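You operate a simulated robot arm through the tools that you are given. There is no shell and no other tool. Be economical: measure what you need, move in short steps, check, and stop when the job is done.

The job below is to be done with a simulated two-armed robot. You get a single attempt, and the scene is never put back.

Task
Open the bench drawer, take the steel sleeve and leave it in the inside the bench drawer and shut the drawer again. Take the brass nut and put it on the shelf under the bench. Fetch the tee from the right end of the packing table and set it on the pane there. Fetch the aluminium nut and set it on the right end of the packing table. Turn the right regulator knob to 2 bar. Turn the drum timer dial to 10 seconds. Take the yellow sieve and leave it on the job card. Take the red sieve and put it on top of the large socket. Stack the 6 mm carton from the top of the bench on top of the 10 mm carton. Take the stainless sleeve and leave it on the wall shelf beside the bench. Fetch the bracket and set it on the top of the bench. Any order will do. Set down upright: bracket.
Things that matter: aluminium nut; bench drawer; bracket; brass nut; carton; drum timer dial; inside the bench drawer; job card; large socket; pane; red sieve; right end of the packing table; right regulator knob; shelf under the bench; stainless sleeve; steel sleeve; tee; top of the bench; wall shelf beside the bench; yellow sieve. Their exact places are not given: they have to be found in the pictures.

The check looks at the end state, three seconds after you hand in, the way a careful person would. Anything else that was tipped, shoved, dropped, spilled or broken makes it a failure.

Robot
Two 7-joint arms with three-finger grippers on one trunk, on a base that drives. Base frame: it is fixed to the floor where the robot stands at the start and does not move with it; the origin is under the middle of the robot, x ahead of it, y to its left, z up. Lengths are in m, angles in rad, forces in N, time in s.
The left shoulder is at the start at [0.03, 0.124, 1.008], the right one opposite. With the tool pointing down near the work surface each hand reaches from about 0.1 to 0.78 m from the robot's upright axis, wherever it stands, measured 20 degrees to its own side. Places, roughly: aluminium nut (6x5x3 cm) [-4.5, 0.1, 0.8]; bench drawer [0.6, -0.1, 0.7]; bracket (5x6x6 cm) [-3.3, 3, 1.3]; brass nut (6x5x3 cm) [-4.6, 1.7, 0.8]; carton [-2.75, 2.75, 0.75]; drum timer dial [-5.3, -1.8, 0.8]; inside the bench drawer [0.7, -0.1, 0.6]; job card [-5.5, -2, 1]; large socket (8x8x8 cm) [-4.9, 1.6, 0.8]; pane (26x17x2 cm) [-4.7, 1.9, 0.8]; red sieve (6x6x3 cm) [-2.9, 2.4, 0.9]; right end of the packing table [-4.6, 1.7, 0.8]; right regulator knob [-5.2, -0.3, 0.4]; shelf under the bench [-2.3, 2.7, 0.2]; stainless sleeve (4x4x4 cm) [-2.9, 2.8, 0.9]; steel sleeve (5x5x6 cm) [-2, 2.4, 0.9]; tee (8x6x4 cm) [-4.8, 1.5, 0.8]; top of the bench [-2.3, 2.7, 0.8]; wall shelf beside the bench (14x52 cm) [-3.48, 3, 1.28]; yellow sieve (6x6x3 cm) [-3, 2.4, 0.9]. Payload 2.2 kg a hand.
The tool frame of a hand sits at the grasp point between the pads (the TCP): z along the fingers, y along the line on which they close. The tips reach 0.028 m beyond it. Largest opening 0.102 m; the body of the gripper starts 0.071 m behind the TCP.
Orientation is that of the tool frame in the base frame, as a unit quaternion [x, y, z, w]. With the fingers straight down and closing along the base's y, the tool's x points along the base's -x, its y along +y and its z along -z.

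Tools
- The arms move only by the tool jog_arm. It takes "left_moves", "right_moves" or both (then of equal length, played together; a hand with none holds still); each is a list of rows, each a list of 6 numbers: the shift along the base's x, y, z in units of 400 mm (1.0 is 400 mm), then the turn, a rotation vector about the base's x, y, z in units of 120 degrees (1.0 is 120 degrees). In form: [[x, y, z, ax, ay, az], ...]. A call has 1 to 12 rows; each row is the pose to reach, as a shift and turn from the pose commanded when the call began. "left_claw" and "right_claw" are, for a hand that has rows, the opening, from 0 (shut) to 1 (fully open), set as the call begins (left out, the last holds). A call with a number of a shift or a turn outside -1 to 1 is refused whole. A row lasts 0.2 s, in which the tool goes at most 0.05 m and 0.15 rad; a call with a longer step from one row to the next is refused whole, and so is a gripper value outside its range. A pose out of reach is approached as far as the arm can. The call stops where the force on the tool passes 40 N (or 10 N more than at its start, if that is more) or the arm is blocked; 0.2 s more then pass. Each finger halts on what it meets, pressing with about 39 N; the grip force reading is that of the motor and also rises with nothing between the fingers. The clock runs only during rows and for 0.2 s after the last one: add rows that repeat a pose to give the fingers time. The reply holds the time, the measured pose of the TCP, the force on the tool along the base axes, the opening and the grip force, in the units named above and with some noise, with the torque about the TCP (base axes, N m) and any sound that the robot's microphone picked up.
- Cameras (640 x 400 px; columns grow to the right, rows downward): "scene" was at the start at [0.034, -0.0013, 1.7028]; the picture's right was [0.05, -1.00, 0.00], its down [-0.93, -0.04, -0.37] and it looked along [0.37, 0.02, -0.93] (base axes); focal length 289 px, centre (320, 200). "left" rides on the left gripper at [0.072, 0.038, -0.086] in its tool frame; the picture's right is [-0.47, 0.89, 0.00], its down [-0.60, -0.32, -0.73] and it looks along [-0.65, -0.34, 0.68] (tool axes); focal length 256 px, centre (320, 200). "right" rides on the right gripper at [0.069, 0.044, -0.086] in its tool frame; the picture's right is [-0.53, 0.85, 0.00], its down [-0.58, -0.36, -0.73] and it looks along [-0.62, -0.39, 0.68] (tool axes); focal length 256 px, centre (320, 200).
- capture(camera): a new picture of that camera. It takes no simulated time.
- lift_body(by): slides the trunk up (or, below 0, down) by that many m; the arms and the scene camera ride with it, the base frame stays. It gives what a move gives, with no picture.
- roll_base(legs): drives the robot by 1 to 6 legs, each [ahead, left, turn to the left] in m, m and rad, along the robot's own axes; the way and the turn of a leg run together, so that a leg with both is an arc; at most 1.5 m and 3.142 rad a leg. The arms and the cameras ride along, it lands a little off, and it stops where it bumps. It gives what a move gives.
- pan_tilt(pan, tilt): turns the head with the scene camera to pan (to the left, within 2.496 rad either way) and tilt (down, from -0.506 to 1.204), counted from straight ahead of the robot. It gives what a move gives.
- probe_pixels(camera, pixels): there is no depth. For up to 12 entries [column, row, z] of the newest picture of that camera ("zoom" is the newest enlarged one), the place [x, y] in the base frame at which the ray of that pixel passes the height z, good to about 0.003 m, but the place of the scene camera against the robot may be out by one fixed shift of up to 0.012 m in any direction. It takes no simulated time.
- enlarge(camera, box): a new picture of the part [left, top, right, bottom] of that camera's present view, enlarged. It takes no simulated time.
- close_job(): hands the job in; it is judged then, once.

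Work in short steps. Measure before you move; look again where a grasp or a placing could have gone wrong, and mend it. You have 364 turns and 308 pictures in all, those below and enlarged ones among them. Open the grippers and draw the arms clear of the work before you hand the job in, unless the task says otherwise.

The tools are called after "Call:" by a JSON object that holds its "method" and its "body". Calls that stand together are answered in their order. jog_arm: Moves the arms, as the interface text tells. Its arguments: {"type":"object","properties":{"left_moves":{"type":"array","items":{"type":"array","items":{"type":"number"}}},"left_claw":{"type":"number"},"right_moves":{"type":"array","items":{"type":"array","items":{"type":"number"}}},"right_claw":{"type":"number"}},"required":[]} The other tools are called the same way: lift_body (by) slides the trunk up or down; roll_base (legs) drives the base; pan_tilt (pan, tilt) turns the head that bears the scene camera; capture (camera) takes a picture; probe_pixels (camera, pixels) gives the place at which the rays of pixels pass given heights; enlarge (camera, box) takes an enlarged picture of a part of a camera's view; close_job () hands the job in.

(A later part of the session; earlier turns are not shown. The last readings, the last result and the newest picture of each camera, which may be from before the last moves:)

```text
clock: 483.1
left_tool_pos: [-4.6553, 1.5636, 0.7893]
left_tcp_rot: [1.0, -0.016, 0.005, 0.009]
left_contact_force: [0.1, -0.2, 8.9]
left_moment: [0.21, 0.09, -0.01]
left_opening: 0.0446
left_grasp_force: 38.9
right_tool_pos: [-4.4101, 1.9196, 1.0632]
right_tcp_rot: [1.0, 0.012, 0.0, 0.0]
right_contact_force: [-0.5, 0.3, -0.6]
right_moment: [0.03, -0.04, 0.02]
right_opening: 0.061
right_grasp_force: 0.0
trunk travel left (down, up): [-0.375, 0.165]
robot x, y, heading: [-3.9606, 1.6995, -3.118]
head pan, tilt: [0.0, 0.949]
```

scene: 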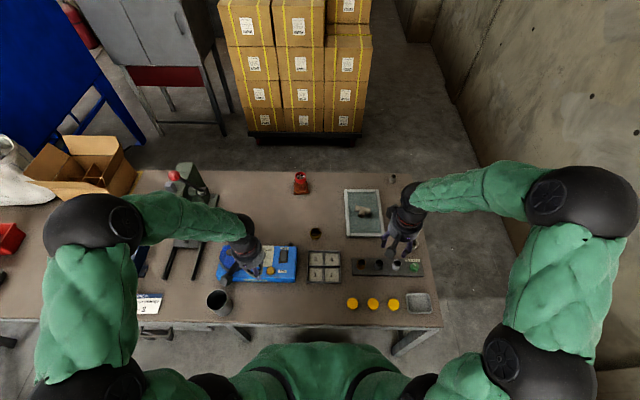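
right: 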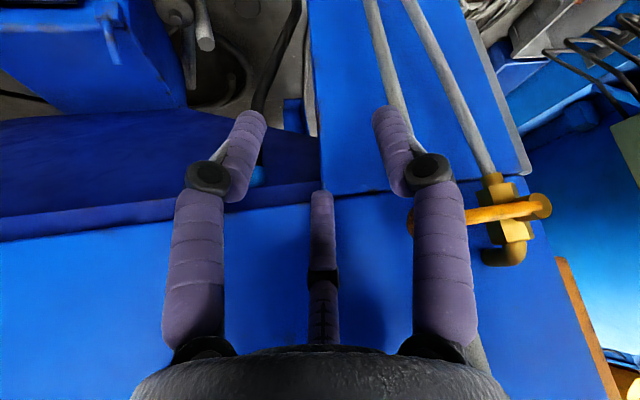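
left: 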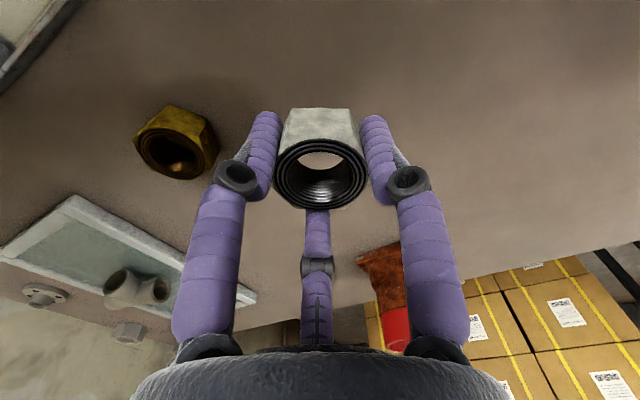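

Contact (9 N). Release and lift.

Call:
{"method": "jog_arm", "body": {"left_moves": [[0, 0, 0, 0, 0, 0], [0, 0, 0, 0, 0, 0], [0, 0, 0, 0, 0, 0]], "left_claw": 0.65}}

Call:
{"method": "lift_body", "body": {"by": 0.12}}

Call:
{"method": "jog_arm", "body": {"left_moves": [[0.1, -0.03, 0.05, 0, 0, 0], [0.2, -0.06, 0.1, 0, 0, 0], [0.3, -0.09, 0.15, 0, 0, 0], [0.4, -0.12, 0.2, 0, 0, 0], [0.5, -0.15, 0.25, 0, 0, 0], [0.6, -0.18, 0.3, 0, 0, 0]]}}

Call:
{"method": "capture", "body": {"camera": "scene"}}

Call:
{"method": "capture", "body": {"camera": "right"}}

```text
clock: 483.9
left_tool_pos: [-4.6533, 1.564, 0.7874]
left_tcp_rot: [1.0, -0.018, 0.007, 0.009]
left_contact_force: [0.0, 0.4, 0.2]
left_moment: [0.02, 0.02, -0.02]
left_opening: 0.0662
left_grasp_force: 0.0
right_tool_pos: [-4.4111, 1.9208, 1.0637]
right_tcp_rot: [1.0, 0.013, 0.0, 0.0]
right_contact_force: [0.6, -0.3, 0.1]
right_moment: [0.0, -0.02, -0.01]
right_opening: 0.0612
right_grasp_force: 0.1
trunk travel left (down, up): [-0.375, 0.165]
robot x, y, heading: [-3.9588, 1.704, -3.124]
head pan, tilt: [0.0, 0.949]
```

```text
clock: 485.4
left_tool_pos: [-4.6526, 1.5633, 0.9071]
left_tcp_rot: [1.0, -0.018, 0.007, 0.01]
left_contact_force: [0.5, -0.4, 0.0]
left_moment: [0.0, 0.0, 0.04]
left_opening: 0.0665
left_grasp_force: 0.1
right_tool_pos: [-4.4127, 1.9209, 1.1832]
right_tcp_rot: [1.0, 0.012, 0.001, -0.001]
right_contact_force: [0.1, -0.2, 0.3]
right_moment: [0.0, -0.01, 0.01]
right_opening: 0.0613
right_grasp_force: 0.1
trunk travel left (down, up): [-0.495, 0.045]
robot x, y, heading: [-3.9594, 1.6978, -3.12]
head pan, tilt: [0.0, 0.949]
```

```text
clock: 486.8
left_tool_pos: [-4.4103, 1.4919, 1.0269]
left_tcp_rot: [1.0, -0.017, 0.006, 0.008]
left_contact_force: [-0.1, -0.2, -0.4]
left_moment: [0.02, 0.03, -0.01]
left_opening: 0.0661
left_grasp_force: 0.1
right_tool_pos: [-4.4098, 1.9204, 1.183]
right_tcp_rot: [1.0, 0.012, -0.002, 0.0]
right_contact_force: [-1.3, 0.2, 0.1]
right_moment: [0.01, 0.04, -0.01]
right_opening: 0.0611
right_grasp_force: 0.1
trunk travel left (down, up): [-0.495, 0.045]
robot x, y, heading: [-3.961, 1.7027, -3.124]
head pan, tilt: [0.0, 0.949]
```

```text
90 pictures are left
```

scene: 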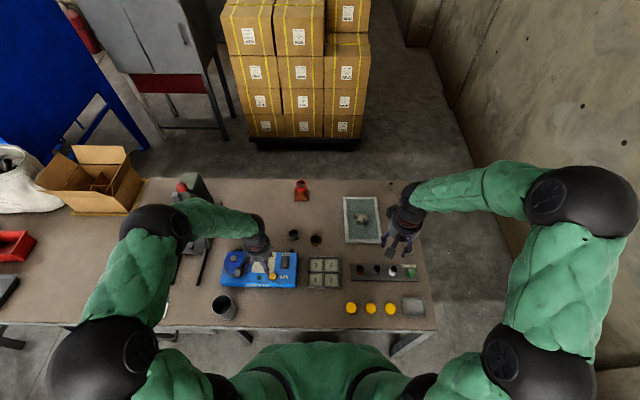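

```text
89 pictures are left
```

right: 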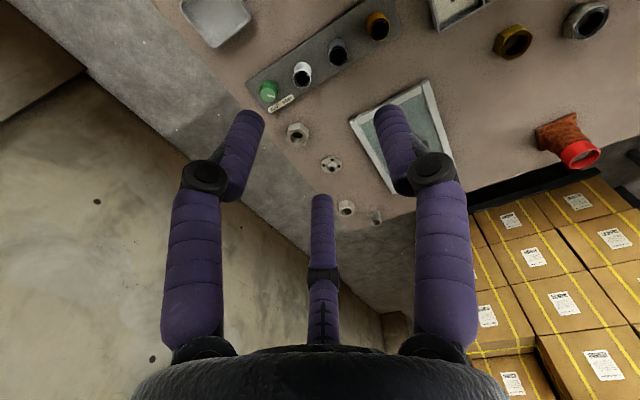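

Placed. Now the brass nut: locate with the right wrist camera and move above it.

Call:
{"method": "probe_pixels", "body": {"camera": "right", "pixels": [[512, 43, 0.785], [513, 40, 0.77], [585, 20, 0.785]]}}

Call:
{"method": "probe_pixels", "body": {"camera": "scene", "pixels": [[315, 239, 0.785], [294, 235, 0.785]]}}

```text
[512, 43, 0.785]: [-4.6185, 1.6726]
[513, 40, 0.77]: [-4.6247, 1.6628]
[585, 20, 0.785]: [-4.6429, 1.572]
```

```text
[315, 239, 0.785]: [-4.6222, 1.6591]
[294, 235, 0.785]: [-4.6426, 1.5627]
```

Call:
{"method": "jog_arm", "body": {"right_moves": [[-0.06, -0.08, -0.04, 0, 0, 0], [-0.12, -0.16, -0.08, 0, 0, 0], [-0.18, -0.24, -0.12, 0, 0, 0], [-0.24, -0.32, -0.16, 0, 0, 0], [-0.3, -0.4, -0.2, 0, 0, 0], [-0.36, -0.48, -0.24, 0, 0, 0], [-0.43, -0.56, -0.3, 0, 0, 0], [-0.5, -0.62, -0.36, 0, 0, 0], [-0.522, -0.64, -0.46, 0, 0, 0], [-0.522, -0.64, -0.57, 0, 0, 0], [-0.522, -0.64, -0.68, 0, 0, 0], [-0.522, -0.64, -0.7, 0, 0, 0]], "right_claw": 0.73}}

Call:
{"method": "capture", "body": {"camera": "right"}}

```text
clock: 489.4
left_tool_pos: [-4.4123, 1.491, 1.0276]
left_tcp_rot: [1.0, -0.017, 0.006, 0.008]
left_contact_force: [0.2, -0.1, -0.1]
left_moment: [0.03, -0.02, 0.01]
left_opening: 0.0663
left_grasp_force: 0.0
right_tool_pos: [-4.6204, 1.6652, 0.9035]
right_tcp_rot: [1.0, 0.011, 0.0, 0.0]
right_contact_force: [0.2, -0.4, -0.8]
right_moment: [0.02, 0.03, -0.02]
right_opening: 0.0744
right_grasp_force: 0.2
trunk travel left (down, up): [-0.495, 0.045]
robot x, y, heading: [-3.9591, 1.7003, -3.122]
head pan, tilt: [0.0, 0.949]
```

```text
88 pictures are left
```

right: 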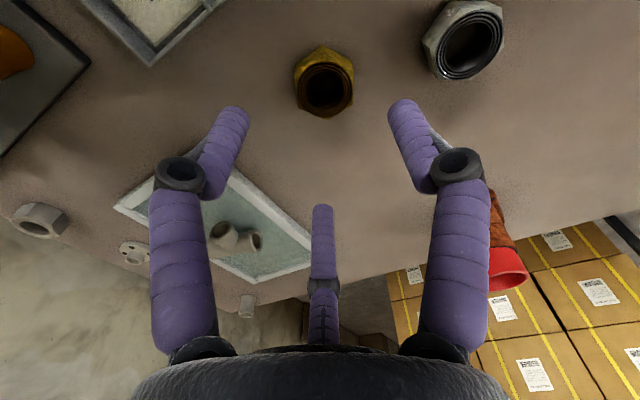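

Call:
{"method": "probe_pixels", "body": {"camera": "right", "pixels": [[325, 88, 0.785], [293, 85, 0.78], [355, 82, 0.78], [322, 46, 0.757]]}}

```text
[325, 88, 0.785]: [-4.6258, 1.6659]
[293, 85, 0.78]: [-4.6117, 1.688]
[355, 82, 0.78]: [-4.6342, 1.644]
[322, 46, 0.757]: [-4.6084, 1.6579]
```

Call:
{"method": "jog_arm", "body": {"right_moves": [[-0.003, 0, -0.1, 0, 0, 0], [-0.004, 0, -0.2, 0, 0, 0], [-0.004, 0, -0.26, 0, 0, 0], [-0.004, 0, -0.282, 0, 0, 0]]}}

Call:
{"method": "jog_arm", "body": {"right_moves": [[0, 0, 0, 0, 0, 0], [0, 0, 0, 0, 0, 0], [0, 0, 0, 0, 0, 0]], "right_claw": 0}}

Call:
{"method": "jog_arm", "body": {"right_moves": [[0, 0, 0.05, 0, 0, 0], [0, 0, 0.15, 0, 0, 0], [0, 0, 0.27, 0, 0, 0], [0.04, 0.04, 0.37, 0, 0, 0], [0.1, 0.08, 0.46, 0, 0, 0], [0.18, 0.12, 0.54, 0, 0, 0], [0.26, 0.16, 0.6, 0, 0, 0], [0.35, 0.2, 0.66, 0, 0, 0], [0.44, 0.24, 0.7, 0, 0, 0]]}}

Call:
{"method": "capture", "body": {"camera": "scene"}}

```text
clock: 490.4
left_tool_pos: [-4.4131, 1.4916, 1.0272]
left_tcp_rot: [1.0, -0.017, 0.007, 0.008]
left_contact_force: [0.0, 0.2, -0.1]
left_moment: [0.01, 0.0, -0.01]
left_opening: 0.0666
left_grasp_force: 0.1
right_tool_pos: [-4.5947, 1.6672, 0.8357]
right_tcp_rot: [1.0, 0.011, 0.0, 0.0]
right_contact_force: [-0.1, -0.9, 0.6]
right_moment: [0.0, 0.01, -0.01]
right_opening: 0.0745
right_grasp_force: 0.1
right hand out of reach, approached as far as the arm can: row 1, 2, 3, 4
trunk travel left (down, up): [-0.495, 0.045]
robot x, y, heading: [-3.9628, 1.7009, -3.12]
head pan, tilt: [0.0, 0.949]
```

```text
clock: 491.2
left_tool_pos: [-4.4127, 1.4929, 1.0274]
left_tcp_rot: [1.0, -0.018, 0.007, 0.01]
left_contact_force: [-0.5, -0.1, -0.2]
left_moment: [-0.03, 0.02, 0.0]
left_opening: 0.0664
left_grasp_force: 0.1
right_tool_pos: [-4.5955, 1.6684, 0.8354]
right_tcp_rot: [1.0, 0.012, 0.0, 0.0]
right_contact_force: [-0.1, 0.0, -0.1]
right_moment: [0.02, -0.01, 0.0]
right_opening: 0.002
right_grasp_force: 31.0
trunk travel left (down, up): [-0.495, 0.045]
robot x, y, heading: [-3.9604, 1.699, -3.121]
head pan, tilt: [0.0, 0.949]
```

```text
clock: 493.2
left_tool_pos: [-4.4099, 1.4927, 1.0276]
left_tcp_rot: [1.0, -0.017, 0.006, 0.008]
left_contact_force: [0.3, 0.0, 0.1]
left_moment: [-0.03, 0.02, -0.01]
left_opening: 0.0664
left_grasp_force: 0.0
right_tool_pos: [-4.4173, 1.7636, 1.1139]
right_tcp_rot: [1.0, 0.013, -0.001, 0.001]
right_contact_force: [0.5, 0.3, 0.6]
right_moment: [-0.03, 0.03, -0.04]
right_opening: 0.002
right_grasp_force: 30.9
trunk travel left (down, up): [-0.495, 0.045]
robot x, y, heading: [-3.9612, 1.7049, -3.125]
head pan, tilt: [0.0, 0.949]
```

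```text
87 pictures are left
```

scene: 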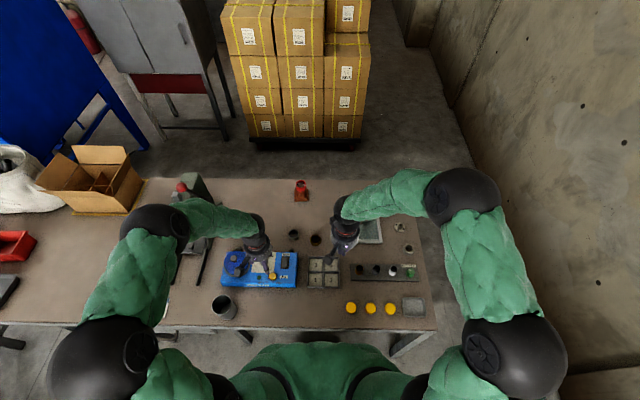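

The trunk was too high for that reach (fingers closed above the nut). I raise the left hand, lower the trunk 0.2 and retry.

Call:
{"method": "jog_arm", "body": {"left_moves": [[0.05, 0, 0.1, 0, 0, 0], [0.1, 0, 0.2, 0, 0, 0], [0.12, 0, 0.3, 0, 0, 0], [0.12, 0, 0.4, 0, 0, 0], [0.12, 0, 0.5, 0, 0, 0]], "right_moves": [[0, 0, 0, 0, 0, 0], [0, 0, 0, 0, 0, 0], [0, 0, 0, 0, 0, 0], [0, 0, 0, 0, 0, 0], [0, 0, 0, 0, 0, 0]], "right_claw": 0.73}}

Call:
{"method": "lift_body", "body": {"by": -0.2}}

Call:
{"method": "jog_arm", "body": {"right_moves": [[-0.1, -0.05, 0, 0, 0, 0], [-0.2, -0.1, 0, 0, 0, 0], [-0.3, -0.15, 0, 0, 0, 0], [-0.4, -0.2, 0, 0, 0, 0], [-0.48, -0.235, 0, 0, 0, 0], [-0.512, -0.245, -0.04, 0, 0, 0], [-0.512, -0.245, -0.04, 0, 0, 0]]}}

Call:
{"method": "capture", "body": {"camera": "right"}}

```text
clock: 494.4
left_tool_pos: [-4.3634, 1.4912, 1.2258]
left_tcp_rot: [1.0, -0.017, 0.007, 0.008]
left_contact_force: [1.1, -1.0, 0.5]
left_moment: [-0.01, 0.02, 0.02]
left_opening: 0.0665
left_grasp_force: 0.1
right_tool_pos: [-4.4192, 1.7628, 1.1158]
right_tcp_rot: [1.0, 0.013, 0.0, 0.0]
right_contact_force: [-0.6, -0.7, -0.5]
right_moment: [-0.01, 0.0, -0.03]
right_opening: 0.0747
right_grasp_force: 0.1
trunk travel left (down, up): [-0.495, 0.045]
robot x, y, heading: [-3.9628, 1.6988, -3.123]
head pan, tilt: [0.0, 0.949]
```

```text
clock: 496.6
left_tool_pos: [-4.3646, 1.4929, 1.027]
left_tcp_rot: [1.0, -0.017, 0.007, 0.009]
left_contact_force: [0.4, 1.5, -0.2]
left_moment: [-0.03, -0.03, -0.01]
left_opening: 0.0665
left_grasp_force: 0.0
right_tool_pos: [-4.4186, 1.7634, 0.9146]
right_tcp_rot: [1.0, 0.012, 0.0, 0.0]
right_contact_force: [-0.2, -0.9, 0.6]
right_moment: [0.02, 0.01, -0.03]
right_opening: 0.0745
right_grasp_force: 0.1
trunk travel left (down, up): [-0.295, 0.245]
robot x, y, heading: [-3.9605, 1.7027, -3.123]
head pan, tilt: [0.0, 0.949]
```

```text
clock: 498.2
left_tool_pos: [-4.3641, 1.4918, 1.0267]
left_tcp_rot: [1.0, -0.018, 0.007, 0.009]
left_contact_force: [0.6, 0.0, 0.1]
left_moment: [0.02, 0.01, -0.02]
left_opening: 0.0663
left_grasp_force: 0.1
right_tool_pos: [-4.6243, 1.6658, 0.8982]
right_tcp_rot: [1.0, 0.011, -0.001, 0.0]
right_contact_force: [0.6, -0.4, 0.0]
right_moment: [0.01, 0.02, -0.02]
right_opening: 0.0744
right_grasp_force: 0.1
trunk travel left (down, up): [-0.295, 0.245]
robot x, y, heading: [-3.9628, 1.6973, -3.121]
head pan, tilt: [0.0, 0.949]
```

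```text
86 pictures are left
```

right: 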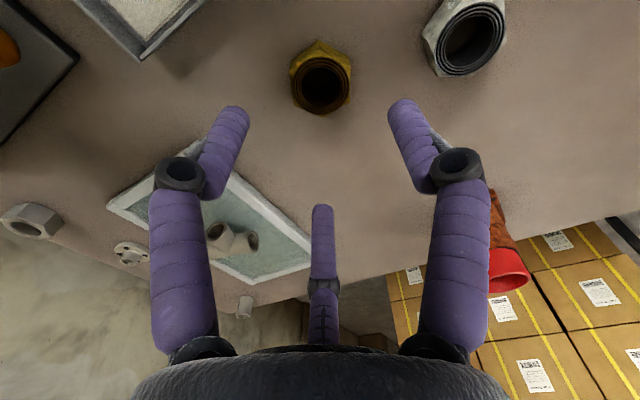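

Nut undisturbed and centred. Descend, check depth, then close.

Call:
{"method": "jog_arm", "body": {"right_moves": [[0.004, 0.002, -0.1, 0, 0, 0], [0.005, 0.002, -0.2, 0, 0, 0], [0.005, 0.002, -0.25, 0, 0, 0], [0.005, 0.002, -0.27, 0, 0, 0], [0.005, 0.002, -0.27, 0, 0, 0]]}}

Call:
{"method": "jog_arm", "body": {"right_moves": [[0, 0, 0, 0, 0, 0], [0, 0, 0, 0, 0, 0], [0, 0, 0, 0, 0, 0]], "right_claw": 0}}

Call:
{"method": "jog_arm", "body": {"right_moves": [[0, 0, 0.05, 0, 0, 0], [0, 0, 0.15, 0, 0, 0], [0, 0, 0.27, 0, 0, 0], [0.04, 0.04, 0.37, 0, 0, 0], [0.1, 0.08, 0.46, 0, 0, 0], [0.18, 0.12, 0.54, 0, 0, 0], [0.26, 0.16, 0.6, 0, 0, 0], [0.35, 0.2, 0.66, 0, 0, 0], [0.44, 0.24, 0.7, 0, 0, 0]]}}

Call:
{"method": "capture", "body": {"camera": "scene"}}

```text
clock: 499.4
left_tool_pos: [-4.3657, 1.4917, 1.0254]
left_tcp_rot: [1.0, -0.017, 0.008, 0.009]
left_contact_force: [-0.6, 0.4, -1.1]
left_moment: [-0.01, 0.01, 0.01]
left_opening: 0.0662
left_grasp_force: 0.0
right_tool_pos: [-4.6219, 1.6658, 0.791]
right_tcp_rot: [1.0, 0.012, 0.0, -0.001]
right_contact_force: [0.1, 0.0, 0.6]
right_moment: [0.0, 0.02, 0.03]
right_opening: 0.0745
right_grasp_force: 0.1
trunk travel left (down, up): [-0.295, 0.245]
robot x, y, heading: [-3.9601, 1.7016, -3.118]
head pan, tilt: [0.0, 0.949]
```

```text
clock: 500.2
left_tool_pos: [-4.3649, 1.4927, 1.0279]
left_tcp_rot: [1.0, -0.017, 0.007, 0.009]
left_contact_force: [0.0, -0.7, -0.6]
left_moment: [0.02, -0.02, 0.03]
left_opening: 0.0663
left_grasp_force: 0.2
right_tool_pos: [-4.6231, 1.6661, 0.7909]
right_tcp_rot: [1.0, 0.011, -0.001, 0.0]
right_contact_force: [-2.7, 1.2, 4.1]
right_moment: [0.15, 0.04, 0.06]
right_opening: 0.0542
right_grasp_force: 39.1
trunk travel left (down, up): [-0.295, 0.245]
robot x, y, heading: [-3.9611, 1.701, -3.125]
head pan, tilt: [0.0, 0.949]
```

```text
clock: 502.2
left_tool_pos: [-4.3633, 1.4926, 1.0276]
left_tcp_rot: [1.0, -0.017, 0.007, 0.009]
left_contact_force: [-0.2, 0.8, 0.0]
left_moment: [-0.02, 0.02, -0.01]
left_opening: 0.0666
left_grasp_force: 0.0
right_tool_pos: [-4.4453, 1.7622, 1.07]
right_tcp_rot: [1.0, 0.013, 0.0, 0.0]
right_contact_force: [0.6, 1.0, -3.2]
right_moment: [0.0, 0.01, 0.01]
right_opening: 0.0543
right_grasp_force: 39.2
trunk travel left (down, up): [-0.295, 0.245]
robot x, y, heading: [-3.962, 1.7018, -3.124]
head pan, tilt: [0.0, 0.949]
```

```text
85 pictures are left
```

scene: 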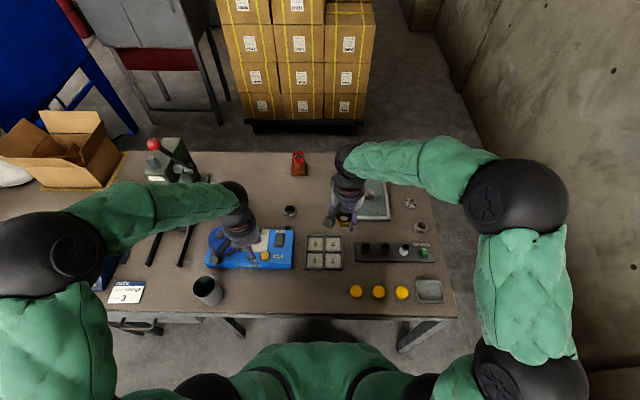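

Brass nut held. I drive to bench 2, facing it, to place it on the lower shelf.

Call:
{"method": "roll_base", "body": {"legs": [[-0.35, 0, 0], [0, 0, -1.588], [0, -1.2, 0]]}}

Call:
{"method": "pan_tilt", "body": {"pan": 0, "tilt": 0.9}}

Call:
{"method": "capture", "body": {"camera": "scene"}}

```text
clock: 514.0
left_tool_pos: [-2.6194, 2.1322, 1.0268]
left_tcp_rot: [-0.696, 0.718, 0.001, -0.011]
left_contact_force: [0.0, -0.8, -0.3]
left_moment: [0.02, 0.03, -0.02]
left_opening: 0.0661
left_grasp_force: 0.1
right_tool_pos: [-2.3498, 2.2151, 1.0687]
right_tcp_rot: [0.717, -0.697, 0.0, 0.0]
right_contact_force: [0.4, 0.5, -2.5]
right_moment: [0.01, 0.02, -0.01]
right_opening: 0.0542
right_grasp_force: 38.8
trunk travel left (down, up): [-0.295, 0.245]
robot x, y, heading: [-2.4125, 1.7314, 1.595]
head pan, tilt: [0.0, 0.949]
```

```text
clock: 514.6
left_tool_pos: [-2.6193, 2.1325, 1.027]
left_tcp_rot: [-0.695, 0.718, 0.002, -0.011]
left_contact_force: [0.4, -0.1, -0.2]
left_moment: [-0.02, 0.0, -0.03]
left_opening: 0.0662
left_grasp_force: 0.1
right_tool_pos: [-2.3507, 2.2147, 1.0694]
right_tcp_rot: [0.716, -0.698, 0.0, 0.0]
right_contact_force: [-0.3, -0.1, -2.2]
right_moment: [0.0, -0.02, -0.01]
right_opening: 0.0541
right_grasp_force: 38.5
trunk travel left (down, up): [-0.295, 0.245]
robot x, y, heading: [-2.4102, 1.7292, 1.587]
head pan, tilt: [0.0, 0.901]
```

```text
84 pictures are left
```

scene: 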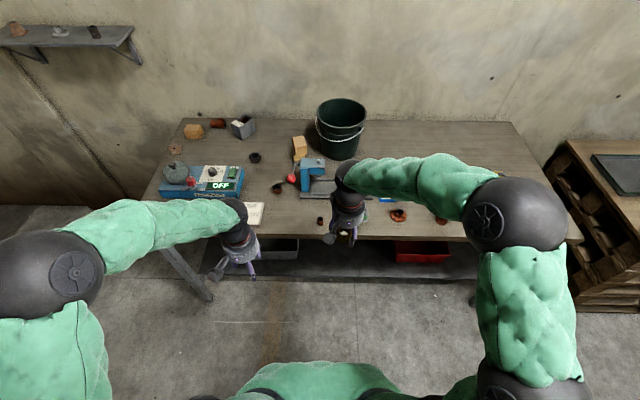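

Call:
{"method": "probe_pixels", "body": {"camera": "scene", "pixels": [[350, 279, 0.2], [350, 279, 0.25], [300, 250, 0.3], [395, 250, 0.3], [350, 238, 0.85], [480, 283, 0.2], [390, 262, 0.2], [302, 262, 0.2]]}}

Call:
{"method": "enlarge", "body": {"camera": "scene", "box": [240, 200, 480, 320]}}

```text
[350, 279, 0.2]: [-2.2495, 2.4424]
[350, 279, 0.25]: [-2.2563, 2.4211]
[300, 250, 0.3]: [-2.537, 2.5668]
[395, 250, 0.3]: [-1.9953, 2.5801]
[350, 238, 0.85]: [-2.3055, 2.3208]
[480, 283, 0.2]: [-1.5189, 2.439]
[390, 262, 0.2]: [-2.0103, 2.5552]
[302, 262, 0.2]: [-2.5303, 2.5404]
```

```text
2.67 times, centred on (360, 260) of scene
```

zoom: 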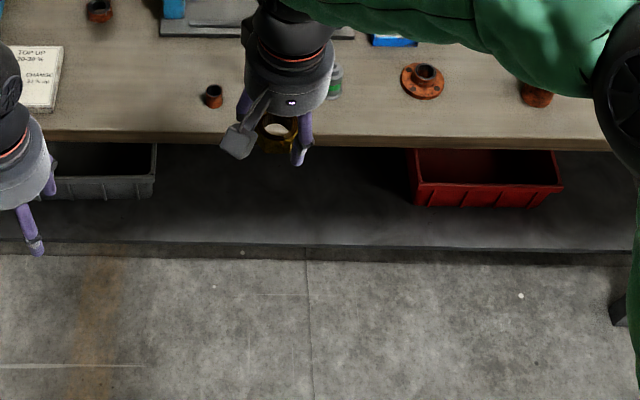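

Shelf front edge y≈2.44, free between the bins. I lower the trunk fully in front of the bench, then lower the right hand.

Call:
{"method": "lift_body", "body": {"by": -0.285}}

Call:
{"method": "jog_arm", "body": {"right_moves": [[0.03, 0, -0.1, 0, 0, 0], [0.06, 0, -0.2, 0, 0, 0], [0.09, 0, -0.3, 0, 0, 0], [0.12, 0, -0.4, 0, 0, 0], [0.15, 0, -0.5, 0, 0, 0], [0.17, 0, -0.6, 0, 0, 0], [0.18, 0, -0.7, 0, 0, 0], [0.18, 0, -0.8, 0, 0, 0], [0.18, 0, -0.9, 0, 0, 0], [0.18, 0, -1.0, 0, 0, 0]]}}

Call:
{"method": "capture", "body": {"camera": "scene"}}

```text
clock: 517.5
left_tool_pos: [-2.6198, 2.1329, 0.7413]
left_tcp_rot: [-0.695, 0.719, 0.001, -0.011]
left_contact_force: [-0.4, -0.8, -0.3]
left_moment: [0.01, -0.04, 0.01]
left_opening: 0.0663
left_grasp_force: 0.1
right_tool_pos: [-2.35, 2.2138, 0.785]
right_tcp_rot: [0.717, -0.697, -0.001, 0.0]
right_contact_force: [-0.7, 0.4, -1.8]
right_moment: [0.0, -0.01, -0.02]
right_opening: 0.0538
right_grasp_force: 39.2
trunk travel left (down, up): [-0.01, 0.53]
robot x, y, heading: [-2.4079, 1.7282, 1.593]
head pan, tilt: [0.0, 0.901]
```

```text
clock: 519.7
left_tool_pos: [-2.6196, 2.1325, 0.7426]
left_tcp_rot: [-0.696, 0.718, 0.002, -0.011]
left_contact_force: [-0.5, 0.0, 0.3]
left_moment: [0.03, -0.01, 0.05]
left_opening: 0.0664
left_grasp_force: 0.1
right_tool_pos: [-2.277, 2.2157, 0.3838]
right_tcp_rot: [0.716, -0.698, -0.002, 0.0]
right_contact_force: [0.3, 1.0, -1.6]
right_moment: [-0.08, 0.04, -0.03]
right_opening: 0.054
right_grasp_force: 39.0
trunk travel left (down, up): [-0.01, 0.53]
robot x, y, heading: [-2.4112, 1.7294, 1.59]
head pan, tilt: [0.0, 0.901]
```

```text
82 pictures are left
```

scene: 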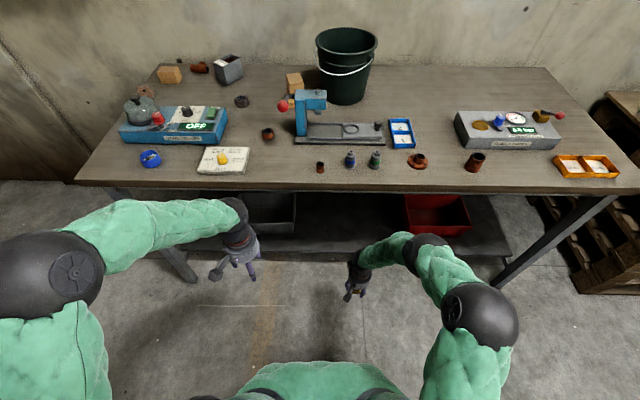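

Works well. Now base ahead 0.17, then reach in under the bench.

Call:
{"method": "roll_base", "body": {"legs": [[0.16, 0, -0.018]]}}

Call:
{"method": "jog_arm", "body": {"right_moves": [[0, 0.08, -0.03, 0, 0, 0], [0, 0.16, -0.06, 0, 0, 0], [0, 0.24, -0.1, 0, 0, 0], [0, 0.32, -0.14, 0, 0, 0], [0, 0.34, -0.18, 0, 0, 0]]}}

Call:
{"method": "capture", "body": {"camera": "right"}}

Call:
{"method": "capture", "body": {"camera": "scene"}}

```text
clock: 521.0
left_tool_pos: [-2.6151, 2.2716, 0.7416]
left_tcp_rot: [-0.692, 0.722, -0.002, -0.017]
left_contact_force: [-0.5, -3.3, 1.3]
left_moment: [0.44, 0.01, 0.05]
left_opening: 0.0663
left_grasp_force: 0.1
right_tool_pos: [-2.2729, 2.3549, 0.383]
right_tcp_rot: [0.712, -0.702, 0.0, 0.0]
right_contact_force: [-0.7, 0.6, -1.6]
right_moment: [-0.01, 0.02, 0.02]
right_opening: 0.0541
right_grasp_force: 38.9
trunk travel left (down, up): [-0.01, 0.53]
robot x, y, heading: [-2.4117, 1.8763, 1.581]
head pan, tilt: [0.0, 0.901]
stopped in leg 1: the force on the tool passed its limit at 113 N (the readings are from after the stop); the commanded pose is now the measured one
```

```text
clock: 522.2
left_tool_pos: [-2.6161, 2.2715, 0.7407]
left_tcp_rot: [-0.692, 0.722, -0.004, -0.017]
left_contact_force: [-2.6, -10.0, -4.3]
left_moment: [0.83, -0.25, 0.28]
left_opening: 0.066
left_grasp_force: 0.0
right_tool_pos: [-2.2741, 2.4929, 0.3123]
right_tcp_rot: [0.712, -0.702, 0.0, -0.001]
right_contact_force: [0.1, 0.5, -2.7]
right_moment: [0.01, 0.02, 0.0]
right_opening: 0.054
right_grasp_force: 39.5
trunk travel left (down, up): [-0.01, 0.53]
robot x, y, heading: [-2.4144, 1.8718, 1.58]
head pan, tilt: [0.0, 0.901]
```

```text
81 pictures are left
```

right: 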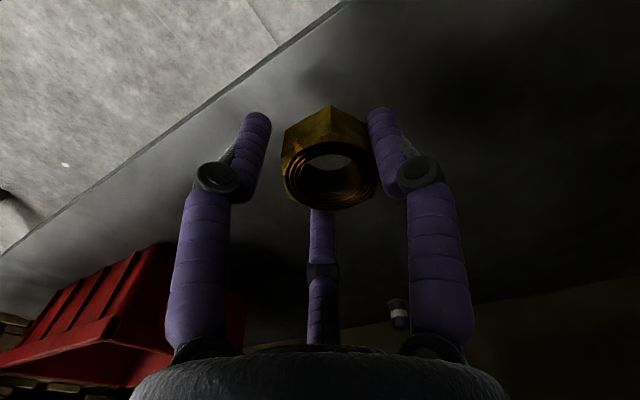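

```text
80 pictures are left
```

scene: 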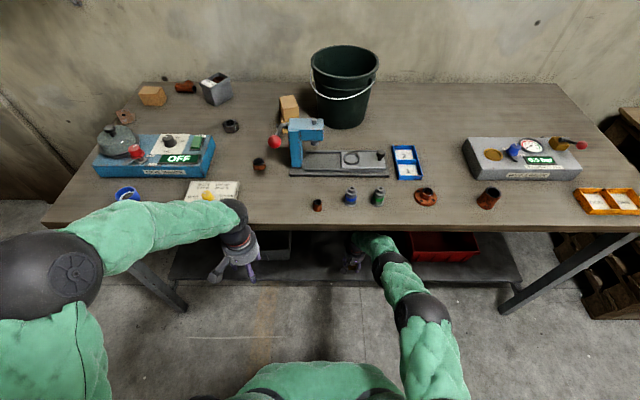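

The left hand touched the bench edge; I pull it back at once, and lower the right hand toward the shelf.

Call:
{"method": "jog_arm", "body": {"left_moves": [[0, -0.06, 0, 0, 0, 0], [0, -0.14, 0, 0, 0, 0], [0, -0.22, 0, 0, 0, 0], [0, -0.22, 0, 0, 0, 0], [0, -0.22, 0, 0, 0, 0]], "right_moves": [[0, 0.05, -0.04, 0, 0, 0], [0, 0.09, -0.08, 0, 0, 0], [0, 0.09, -0.12, 0, 0, 0], [0, 0.09, -0.14, 0, 0, 0], [0, 0.09, -0.155, 0, 0, 0]]}}

Call:
{"method": "jog_arm", "body": {"right_moves": [[0, 0, -0.01, 0, 0, 0], [0, 0, -0.02, 0, 0, 0], [0, 0, -0.03, 0, 0, 0], [0, 0, -0.04, 0, 0, 0], [0, 0, -0.05, 0, 0, 0], [0, 0, -0.06, 0, 0, 0]]}}

```text
clock: 523.5
left_tool_pos: [-2.615, 2.1845, 0.7421]
left_tcp_rot: [-0.692, 0.722, -0.002, -0.017]
left_contact_force: [-0.8, -0.6, 0.1]
left_moment: [0.01, 0.0, -0.01]
left_opening: 0.0661
left_grasp_force: 0.1
right_tool_pos: [-2.2807, 2.499, 0.2858]
right_tcp_rot: [0.711, -0.703, -0.001, 0.002]
right_contact_force: [-0.2, 0.3, -1.7]
right_moment: [-0.03, 0.0, 0.06]
right_opening: 0.0538
right_grasp_force: 38.9
right hand out of reach, approached as far as the arm can: row 1, 2, 3, 4, 5
trunk travel left (down, up): [-0.01, 0.53]
robot x, y, heading: [-2.4093, 1.8704, 1.581]
head pan, tilt: [0.0, 0.901]
```

```text
clock: 524.9
left_tool_pos: [-2.6155, 2.186, 0.741]
left_tcp_rot: [-0.692, 0.721, -0.002, -0.017]
left_contact_force: [-1.0, 0.0, 0.0]
left_moment: [0.02, -0.01, 0.0]
left_opening: 0.0663
left_grasp_force: 0.0
right_tool_pos: [-2.2855, 2.487, 0.2746]
right_tcp_rot: [0.711, -0.703, 0.0, 0.0]
right_contact_force: [-0.8, 0.0, -2.6]
right_moment: [0.05, -0.02, 0.03]
right_opening: 0.0543
right_grasp_force: 39.5
right hand out of reach, approached as far as the arm can: row 2, 3, 4, 5, 6
trunk travel left (down, up): [-0.01, 0.53]
robot x, y, heading: [-2.4137, 1.8737, 1.577]
head pan, tilt: [0.0, 0.901]
```

Reach limit. I pull the left hand farther back, advance the base 9 cm and retract the right arm while lowering.

Call:
{"method": "jog_arm", "body": {"left_moves": [[0, -0.08, 0.03, 0, 0, 0], [-0.03, -0.16, 0.06, 0, 0, 0], [-0.06, -0.25, 0.08, 0, 0, 0]]}}

Call:
{"method": "roll_base", "body": {"legs": [[0.09, 0, 0]]}}

Call:
{"method": "jog_arm", "body": {"right_moves": [[0, -0.08, -0.02, 0, 0, 0], [0, -0.16, -0.05, 0, 0, 0], [0, -0.18, -0.07, 0, 0, 0], [0, -0.18, -0.08, 0, 0, 0], [0, -0.18, -0.09, 0, 0, 0], [0, -0.18, -0.1, 0, 0, 0]]}}

```text
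clock: 525.6
left_tool_pos: [-2.6399, 2.0852, 0.7724]
left_tcp_rot: [-0.691, 0.722, -0.002, -0.017]
left_contact_force: [-0.2, -0.4, 0.1]
left_moment: [0.02, 0.05, -0.01]
left_opening: 0.0661
left_grasp_force: 0.1
right_tool_pos: [-2.2846, 2.4863, 0.2735]
right_tcp_rot: [0.711, -0.703, 0.0, 0.0]
right_contact_force: [-0.1, 0.3, -2.6]
right_moment: [-0.04, -0.04, -0.02]
right_opening: 0.0541
right_grasp_force: 39.3
trunk travel left (down, up): [-0.01, 0.53]
robot x, y, heading: [-2.4128, 1.8705, 1.58]
head pan, tilt: [0.0, 0.901]
```

```text
clock: 526.8
left_tool_pos: [-2.6395, 2.1745, 0.7727]
left_tcp_rot: [-0.692, 0.721, -0.003, -0.017]
left_contact_force: [-0.5, 0.1, -0.2]
left_moment: [-0.01, 0.01, -0.03]
left_opening: 0.0663
left_grasp_force: 0.1
right_tool_pos: [-2.2843, 2.5756, 0.2737]
right_tcp_rot: [0.711, -0.704, 0.0, -0.001]
right_contact_force: [0.5, -0.5, -3.0]
right_moment: [-0.02, 0.01, -0.02]
right_opening: 0.0541
right_grasp_force: 38.9
trunk travel left (down, up): [-0.01, 0.53]
robot x, y, heading: [-2.4094, 1.964, 1.58]
head pan, tilt: [0.0, 0.901]
```

```text
clock: 528.1
left_tool_pos: [-2.6403, 2.1718, 0.7727]
left_tcp_rot: [-0.692, 0.722, -0.002, -0.015]
left_contact_force: [-0.5, -0.3, -0.4]
left_moment: [-0.01, -0.02, 0.03]
left_opening: 0.0663
left_grasp_force: 0.0
right_tool_pos: [-2.2835, 2.5062, 0.2359]
right_tcp_rot: [0.711, -0.703, -0.001, -0.003]
right_contact_force: [-0.6, -7.0, 32.9]
right_moment: [0.24, 0.32, 0.3]
right_opening: 0.0543
right_grasp_force: 39.0
trunk travel left (down, up): [-0.01, 0.53]
robot x, y, heading: [-2.4134, 1.9607, 1.579]
head pan, tilt: [0.0, 0.901]
```

Contact with the shelf at TCP z 0.236 (33 N). Relieve, release, and check.

Call:
{"method": "jog_arm", "body": {"right_moves": [[0, 0, 0.008, 0, 0, 0], [0, 0, 0.008, 0, 0, 0]]}}

Call:
{"method": "jog_arm", "body": {"right_moves": [[0, 0, 0, 0, 0, 0], [0, 0, 0, 0, 0, 0], [0, 0, 0, 0, 0, 0]], "right_claw": 0.8}}

Call:
{"method": "jog_arm", "body": {"right_moves": [[0, 0, 0.06, 0, 0, 0], [0, 0, 0.14, 0, 0, 0], [0, 0, 0.22, 0, 0, 0], [0, -0.1, 0.27, 0, 0, 0], [0, -0.2, 0.32, 0, 0, 0]]}}

Call:
{"method": "capture", "body": {"camera": "right"}}

```text
clock: 528.8
left_tool_pos: [-2.6419, 2.1727, 0.7714]
left_tcp_rot: [-0.692, 0.722, -0.004, -0.016]
left_contact_force: [0.2, -0.1, -0.4]
left_moment: [-0.03, 0.0, -0.01]
left_opening: 0.0663
left_grasp_force: 0.2
right_tool_pos: [-2.2847, 2.5042, 0.2373]
right_tcp_rot: [0.711, -0.704, -0.001, 0.0]
right_contact_force: [1.7, 4.5, 9.0]
right_moment: [0.44, -0.08, -0.03]
right_opening: 0.0539
right_grasp_force: 39.3
trunk travel left (down, up): [-0.01, 0.53]
robot x, y, heading: [-2.4156, 1.9581, 1.579]
head pan, tilt: [0.0, 0.901]
```

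```text
clock: 529.5
left_tool_pos: [-2.6415, 2.174, 0.772]
left_tcp_rot: [-0.692, 0.721, -0.003, -0.016]
left_contact_force: [-0.2, 0.1, -0.2]
left_moment: [0.01, 0.01, 0.02]
left_opening: 0.0663
left_grasp_force: 0.0
right_tool_pos: [-2.285, 2.5048, 0.2361]
right_tcp_rot: [0.711, -0.703, 0.0, -0.001]
right_contact_force: [-0.1, 0.4, -0.6]
right_moment: [-0.01, -0.03, 0.0]
right_opening: 0.0816
right_grasp_force: 0.1
trunk travel left (down, up): [-0.01, 0.53]
robot x, y, heading: [-2.4154, 1.9596, 1.575]
head pan, tilt: [0.0, 0.901]
```

```text
clock: 530.2
left_tool_pos: [-2.6387, 2.1744, 0.771]
left_tcp_rot: [-0.691, 0.723, -0.003, -0.019]
left_contact_force: [1.1, 0.6, 0.9]
left_moment: [0.0, 0.01, 0.02]
left_opening: 0.0664
left_grasp_force: 0.0
right_tool_pos: [-2.308, 2.431, 0.2293]
right_tcp_rot: [0.72, -0.693, 0.022, 0.041]
right_contact_force: [3.6, 48.0, 50.5]
right_moment: [3.8, -1.54, 1.12]
right_opening: 0.1024
right_grasp_force: 15.7
trunk travel left (down, up): [-0.01, 0.53]
robot x, y, heading: [-2.4165, 1.9582, 1.571]
head pan, tilt: [0.0, 0.901]
stopped in row 3 (right hand): the force on the tool passed its limit at 186 N (the readings are from after the stop); the commanded pose is now the measured one
```

```text
79 pictures are left
```

right: 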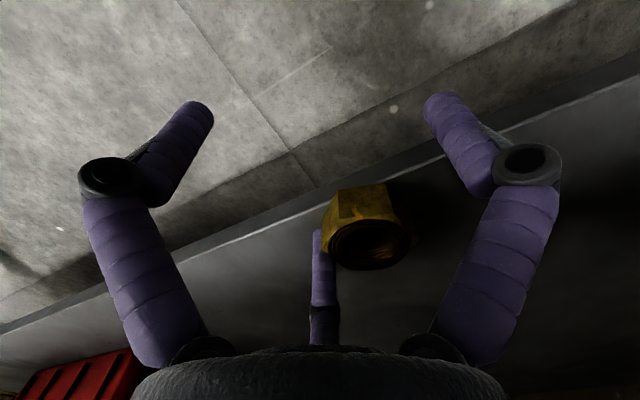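

The arm jumped while rising and presses near the shelf edge. I use the trunk to lift gently.

Call:
{"method": "lift_body", "body": {"by": 0.06}}

Call:
{"method": "capture", "body": {"camera": "scene"}}

Call:
{"method": "capture", "body": {"camera": "right"}}

```text
clock: 530.5
left_tool_pos: [-2.6407, 2.1705, 0.7759]
left_tcp_rot: [-0.691, 0.722, -0.002, -0.017]
left_contact_force: [0.3, 0.7, 0.3]
left_moment: [0.01, -0.01, 0.01]
left_opening: 0.0665
left_grasp_force: 0.1
right_tool_pos: [-2.3103, 2.4262, 0.2338]
right_tcp_rot: [0.719, -0.694, 0.023, 0.04]
right_contact_force: [5.4, 2.5, 20.4]
right_moment: [1.09, -0.67, -0.17]
right_opening: 0.093
right_grasp_force: 8.7
trunk travel left (down, up): [-0.011, 0.529]
robot x, y, heading: [-2.4125, 1.9587, 1.57]
head pan, tilt: [0.0, 0.901]
stopped: the force on the tool passed its limit at 91 N (the readings are from after the stop); the commanded pose is now the measured one
```

```text
78 pictures are left
```

scene: 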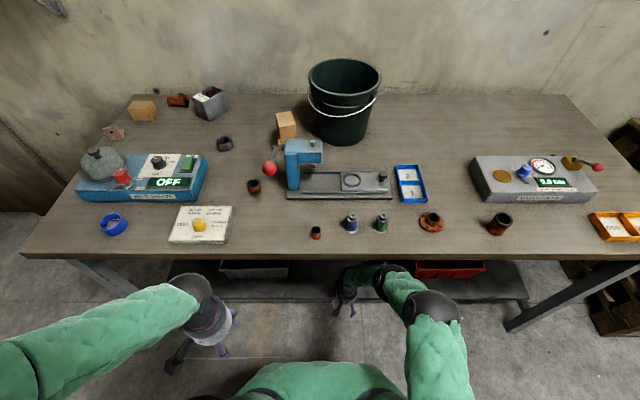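

```text
77 pictures are left
```

right: 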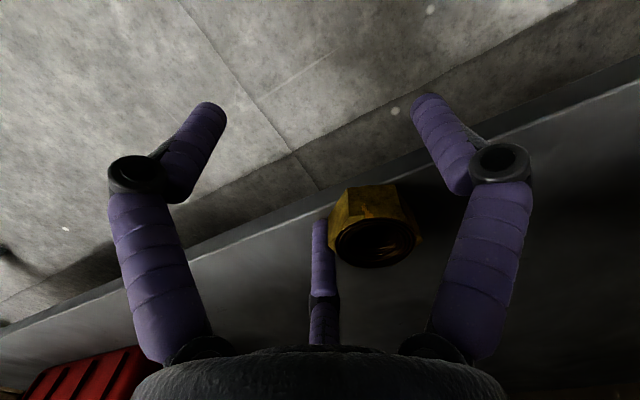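

Call:
{"method": "lift_body", "body": {"by": 0.03}}

Call:
{"method": "lift_body", "body": {"by": 0.06}}

Call:
{"method": "capture", "body": {"camera": "right"}}

```text
clock: 531.0
left_tool_pos: [-2.6425, 2.1682, 0.7895]
left_tcp_rot: [-0.691, 0.723, -0.002, -0.015]
left_contact_force: [-0.8, -0.3, 0.1]
left_moment: [0.05, -0.04, -0.01]
left_opening: 0.0663
left_grasp_force: 0.0
right_tool_pos: [-2.3162, 2.4074, 0.2393]
right_tcp_rot: [0.722, -0.69, 0.027, 0.049]
right_contact_force: [-0.5, 1.6, 0.2]
right_moment: [-0.06, 0.05, 0.0]
right_opening: 0.0824
right_grasp_force: 0.1
trunk travel left (down, up): [-0.025, 0.515]
robot x, y, heading: [-2.4142, 1.9563, 1.575]
head pan, tilt: [0.0, 0.901]
stopped: the force on the tool passed its limit at 63 N (the readings are from after the stop); the commanded pose is now the measured one
```

```text
clock: 532.0
left_tool_pos: [-2.6395, 2.1624, 0.8498]
left_tcp_rot: [-0.69, 0.724, 0.0, -0.014]
left_contact_force: [0.4, 0.9, -0.1]
left_moment: [-0.03, 0.01, 0.01]
left_opening: 0.0661
left_grasp_force: 0.1
right_tool_pos: [-2.32, 2.3848, 0.2895]
right_tcp_rot: [0.724, -0.687, 0.031, 0.057]
right_contact_force: [1.2, -0.5, -0.3]
right_moment: [0.01, -0.02, -0.02]
right_opening: 0.0816
right_grasp_force: 0.0
trunk travel left (down, up): [-0.085, 0.455]
robot x, y, heading: [-2.4113, 1.9563, 1.572]
head pan, tilt: [0.0, 0.901]
```

```text
76 pictures are left
```

right: 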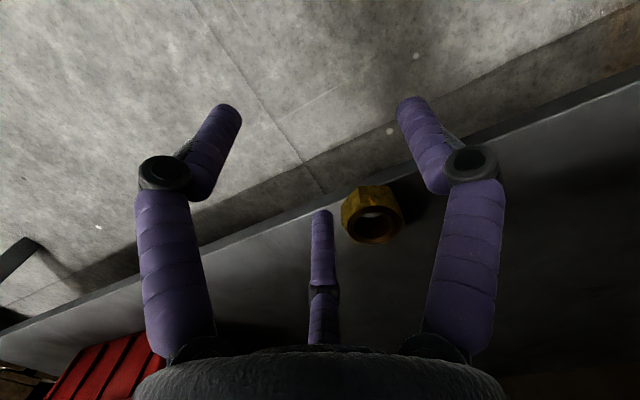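

Hand is free above the nut, which sits on the shelf. I back the base straight out before lifting further.

Call:
{"method": "roll_base", "body": {"legs": [[-0.3, 0, 0]]}}

Call:
{"method": "lift_body", "body": {"by": 0.3}}

Call:
{"method": "pan_tilt", "body": {"pan": 0, "tilt": 0.75}}

Call:
{"method": "capture", "body": {"camera": "scene"}}

```text
clock: 534.0
left_tool_pos: [-2.6403, 1.8728, 0.8468]
left_tcp_rot: [-0.69, 0.723, -0.002, -0.017]
left_contact_force: [-0.5, 0.1, -0.1]
left_moment: [0.0, 0.04, 0.04]
left_opening: 0.0662
left_grasp_force: 0.0
right_tool_pos: [-2.3143, 2.1105, 0.296]
right_tcp_rot: [0.722, -0.69, 0.028, 0.047]
right_contact_force: [-0.7, -0.1, 0.0]
right_moment: [0.0, 0.01, 0.01]
right_opening: 0.0814
right_grasp_force: 0.0
trunk travel left (down, up): [-0.085, 0.455]
robot x, y, heading: [-2.4133, 1.6579, 1.579]
head pan, tilt: [0.0, 0.901]
```

```text
clock: 537.0
left_tool_pos: [-2.641, 1.873, 1.1474]
left_tcp_rot: [-0.69, 0.724, -0.003, -0.017]
left_contact_force: [-0.3, -0.2, -0.3]
left_moment: [-0.01, 0.02, 0.01]
left_opening: 0.0662
left_grasp_force: 0.1
right_tool_pos: [-2.3149, 2.1115, 0.5951]
right_tcp_rot: [0.721, -0.691, 0.028, 0.048]
right_contact_force: [1.2, 0.4, 0.0]
right_moment: [0.01, 0.01, -0.01]
right_opening: 0.0816
right_grasp_force: 0.1
trunk travel left (down, up): [-0.385, 0.155]
robot x, y, heading: [-2.4146, 1.6605, 1.57]
head pan, tilt: [0.0, 0.901]
```

```text
clock: 537.7
left_tool_pos: [-2.6407, 1.8722, 1.1478]
left_tcp_rot: [-0.691, 0.723, -0.003, -0.016]
left_contact_force: [0.1, 0.4, 0.6]
left_moment: [-0.02, -0.02, 0.04]
left_opening: 0.0663
left_grasp_force: 0.1
right_tool_pos: [-2.3142, 2.112, 0.5956]
right_tcp_rot: [0.721, -0.69, 0.028, 0.049]
right_contact_force: [-0.6, 0.6, -0.3]
right_moment: [-0.01, 0.0, -0.02]
right_opening: 0.0816
right_grasp_force: 0.1
trunk travel left (down, up): [-0.385, 0.155]
robot x, y, heading: [-2.4147, 1.6626, 1.577]
head pan, tilt: [0.0, 0.75]
```

```text
75 pictures are left
```

scene: 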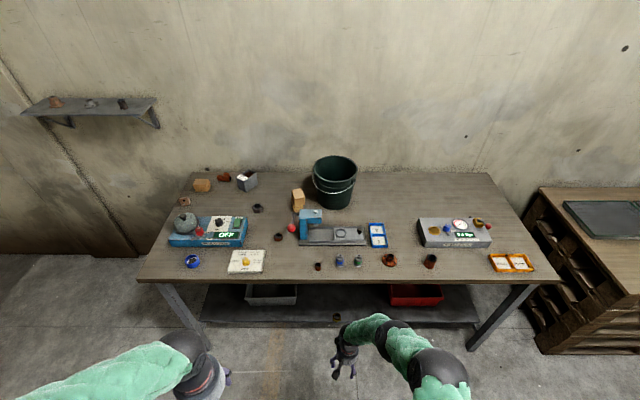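

Call:
{"method": "enlarge", "body": {"camera": "scene", "box": [280, 280, 420, 345]}}

Call:
{"method": "enlarge", "body": {"camera": "scene", "box": [160, 160, 540, 280]}}

Call:
{"method": "probe_pixels", "body": {"camera": "scene", "pixels": [[337, 316, 0.215], [337, 325, 0.2], [430, 262, 0.9], [430, 268, 0.85]]}}

```text
4.57 times, centred on (350, 312) of scene
```

zoom: 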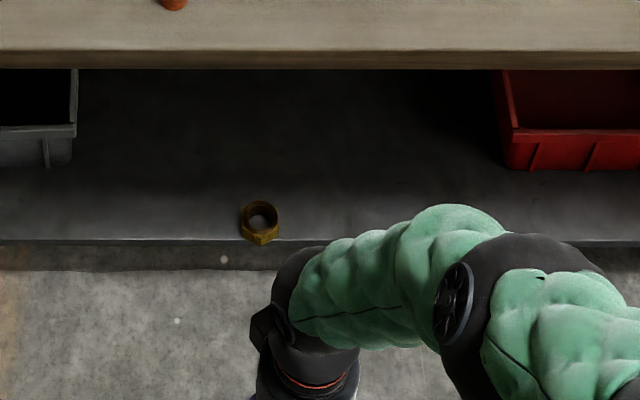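

```text
1.68 times, centred on (350, 220) of scene
```

zoom: 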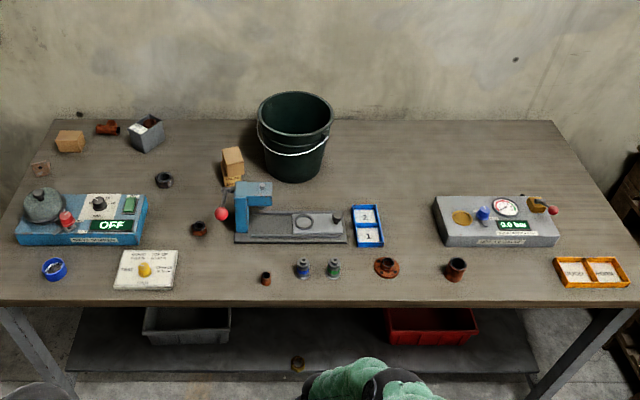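

```text
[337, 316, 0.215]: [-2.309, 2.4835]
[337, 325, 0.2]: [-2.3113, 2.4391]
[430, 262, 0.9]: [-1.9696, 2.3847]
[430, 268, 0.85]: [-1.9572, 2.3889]
```

Nut is on the shelf (centre ≈3.5 cm inside the edge), stack intact. Next the steel sleeve at (-1.96, 2.387). I raise the right hand and shift right.

Call:
{"method": "jog_arm", "body": {"right_moves": [[0, 0, 0.1, 0, 0, 0], [0, 0, 0.2, 0, 0, 0], [0, 0, 0.3, 0, 0, 0], [0, 0, 0.4, 0, 0, 0], [0, 0, 0.5, 0, 0, 0], [0, 0, 0.6, 0, 0, 0], [0.02, 0, 0.7, 0, 0, 0], [0.06, 0, 0.8, 0, 0, 0], [0.1, 0, 0.9, 0, 0, 0], [0.15, 0, 1.0, 0, 0, 0]]}}

Call:
{"method": "roll_base", "body": {"legs": [[0, -0.66, 0], [0.2, 0, 0]]}}

Call:
{"method": "jog_arm", "body": {"left_moves": [[-0.05, 0.08, -0.04, 0, 0, 0], [-0.05, 0.18, -0.08, 0, 0, 0], [-0.04, 0.28, -0.1, 0, 0, 0], [-0.02, 0.38, -0.12, 0, 0, 0], [0, 0.48, -0.15, 0, 0, 0]], "left_claw": 0.9}}

Call:
{"method": "capture", "body": {"camera": "left"}}

```text
clock: 539.9
left_tool_pos: [-2.6403, 1.873, 1.148]
left_tcp_rot: [-0.69, 0.724, -0.003, -0.017]
left_contact_force: [0.8, 0.7, -0.3]
left_moment: [-0.02, 0.01, -0.01]
left_opening: 0.0665
left_grasp_force: 0.0
right_tool_pos: [-2.2533, 2.1103, 0.9947]
right_tcp_rot: [0.721, -0.691, 0.028, 0.049]
right_contact_force: [0.3, -0.6, 0.1]
right_moment: [0.0, 0.02, 0.0]
right_opening: 0.0817
right_grasp_force: 0.1
trunk travel left (down, up): [-0.385, 0.155]
robot x, y, heading: [-2.4098, 1.6623, 1.575]
head pan, tilt: [0.0, 0.75]
```

```text
clock: 544.8
left_tool_pos: [-1.9779, 2.0741, 1.1475]
left_tcp_rot: [-0.689, 0.724, -0.003, -0.017]
left_contact_force: [-0.7, 0.3, -0.5]
left_moment: [0.01, 0.0, 0.0]
left_opening: 0.066
left_grasp_force: 0.0
right_tool_pos: [-1.5899, 2.3128, 0.9935]
right_tcp_rot: [0.72, -0.692, 0.027, 0.048]
right_contact_force: [-0.8, -0.4, 0.4]
right_moment: [-0.02, 0.0, -0.02]
right_opening: 0.0816
right_grasp_force: 0.1
trunk travel left (down, up): [-0.385, 0.155]
robot x, y, heading: [-1.7507, 1.858, 1.57]
head pan, tilt: [0.0, 0.75]
```

```text
clock: 546.0
left_tool_pos: [-1.9774, 2.2664, 1.0883]
left_tcp_rot: [-0.69, 0.724, -0.003, -0.018]
left_contact_force: [0.1, 0.4, 0.3]
left_moment: [-0.05, 0.02, 0.0]
left_opening: 0.0918
left_grasp_force: 0.1
right_tool_pos: [-1.5905, 2.3119, 0.9934]
right_tcp_rot: [0.72, -0.692, 0.028, 0.048]
right_contact_force: [0.5, 1.1, 0.3]
right_moment: [-0.03, -0.03, -0.02]
right_opening: 0.0815
right_grasp_force: 0.1
trunk travel left (down, up): [-0.385, 0.155]
robot x, y, heading: [-1.7504, 1.8608, 1.572]
head pan, tilt: [0.0, 0.75]
```

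```text
72 pictures are left
```

left: 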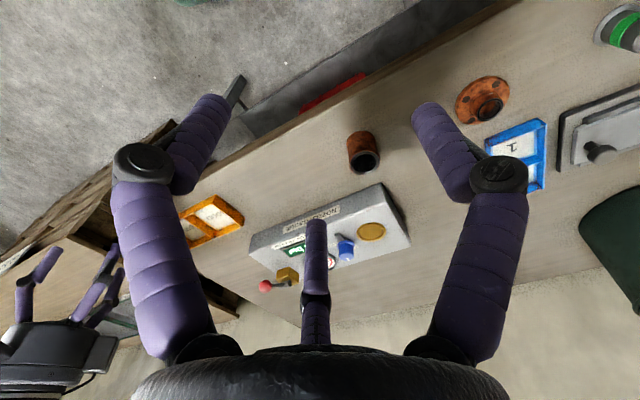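

Call:
{"method": "probe_pixels", "body": {"camera": "left", "pixels": [[366, 160, 0.91], [366, 160, 0.9], [349, 160, 0.91], [382, 158, 0.91], [360, 133, 0.85], [300, 200, 0.88]]}}

```text
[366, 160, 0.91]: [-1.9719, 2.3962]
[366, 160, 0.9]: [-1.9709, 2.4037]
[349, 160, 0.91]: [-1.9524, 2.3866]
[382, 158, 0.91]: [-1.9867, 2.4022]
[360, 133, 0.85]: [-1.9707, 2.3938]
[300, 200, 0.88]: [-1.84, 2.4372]
```

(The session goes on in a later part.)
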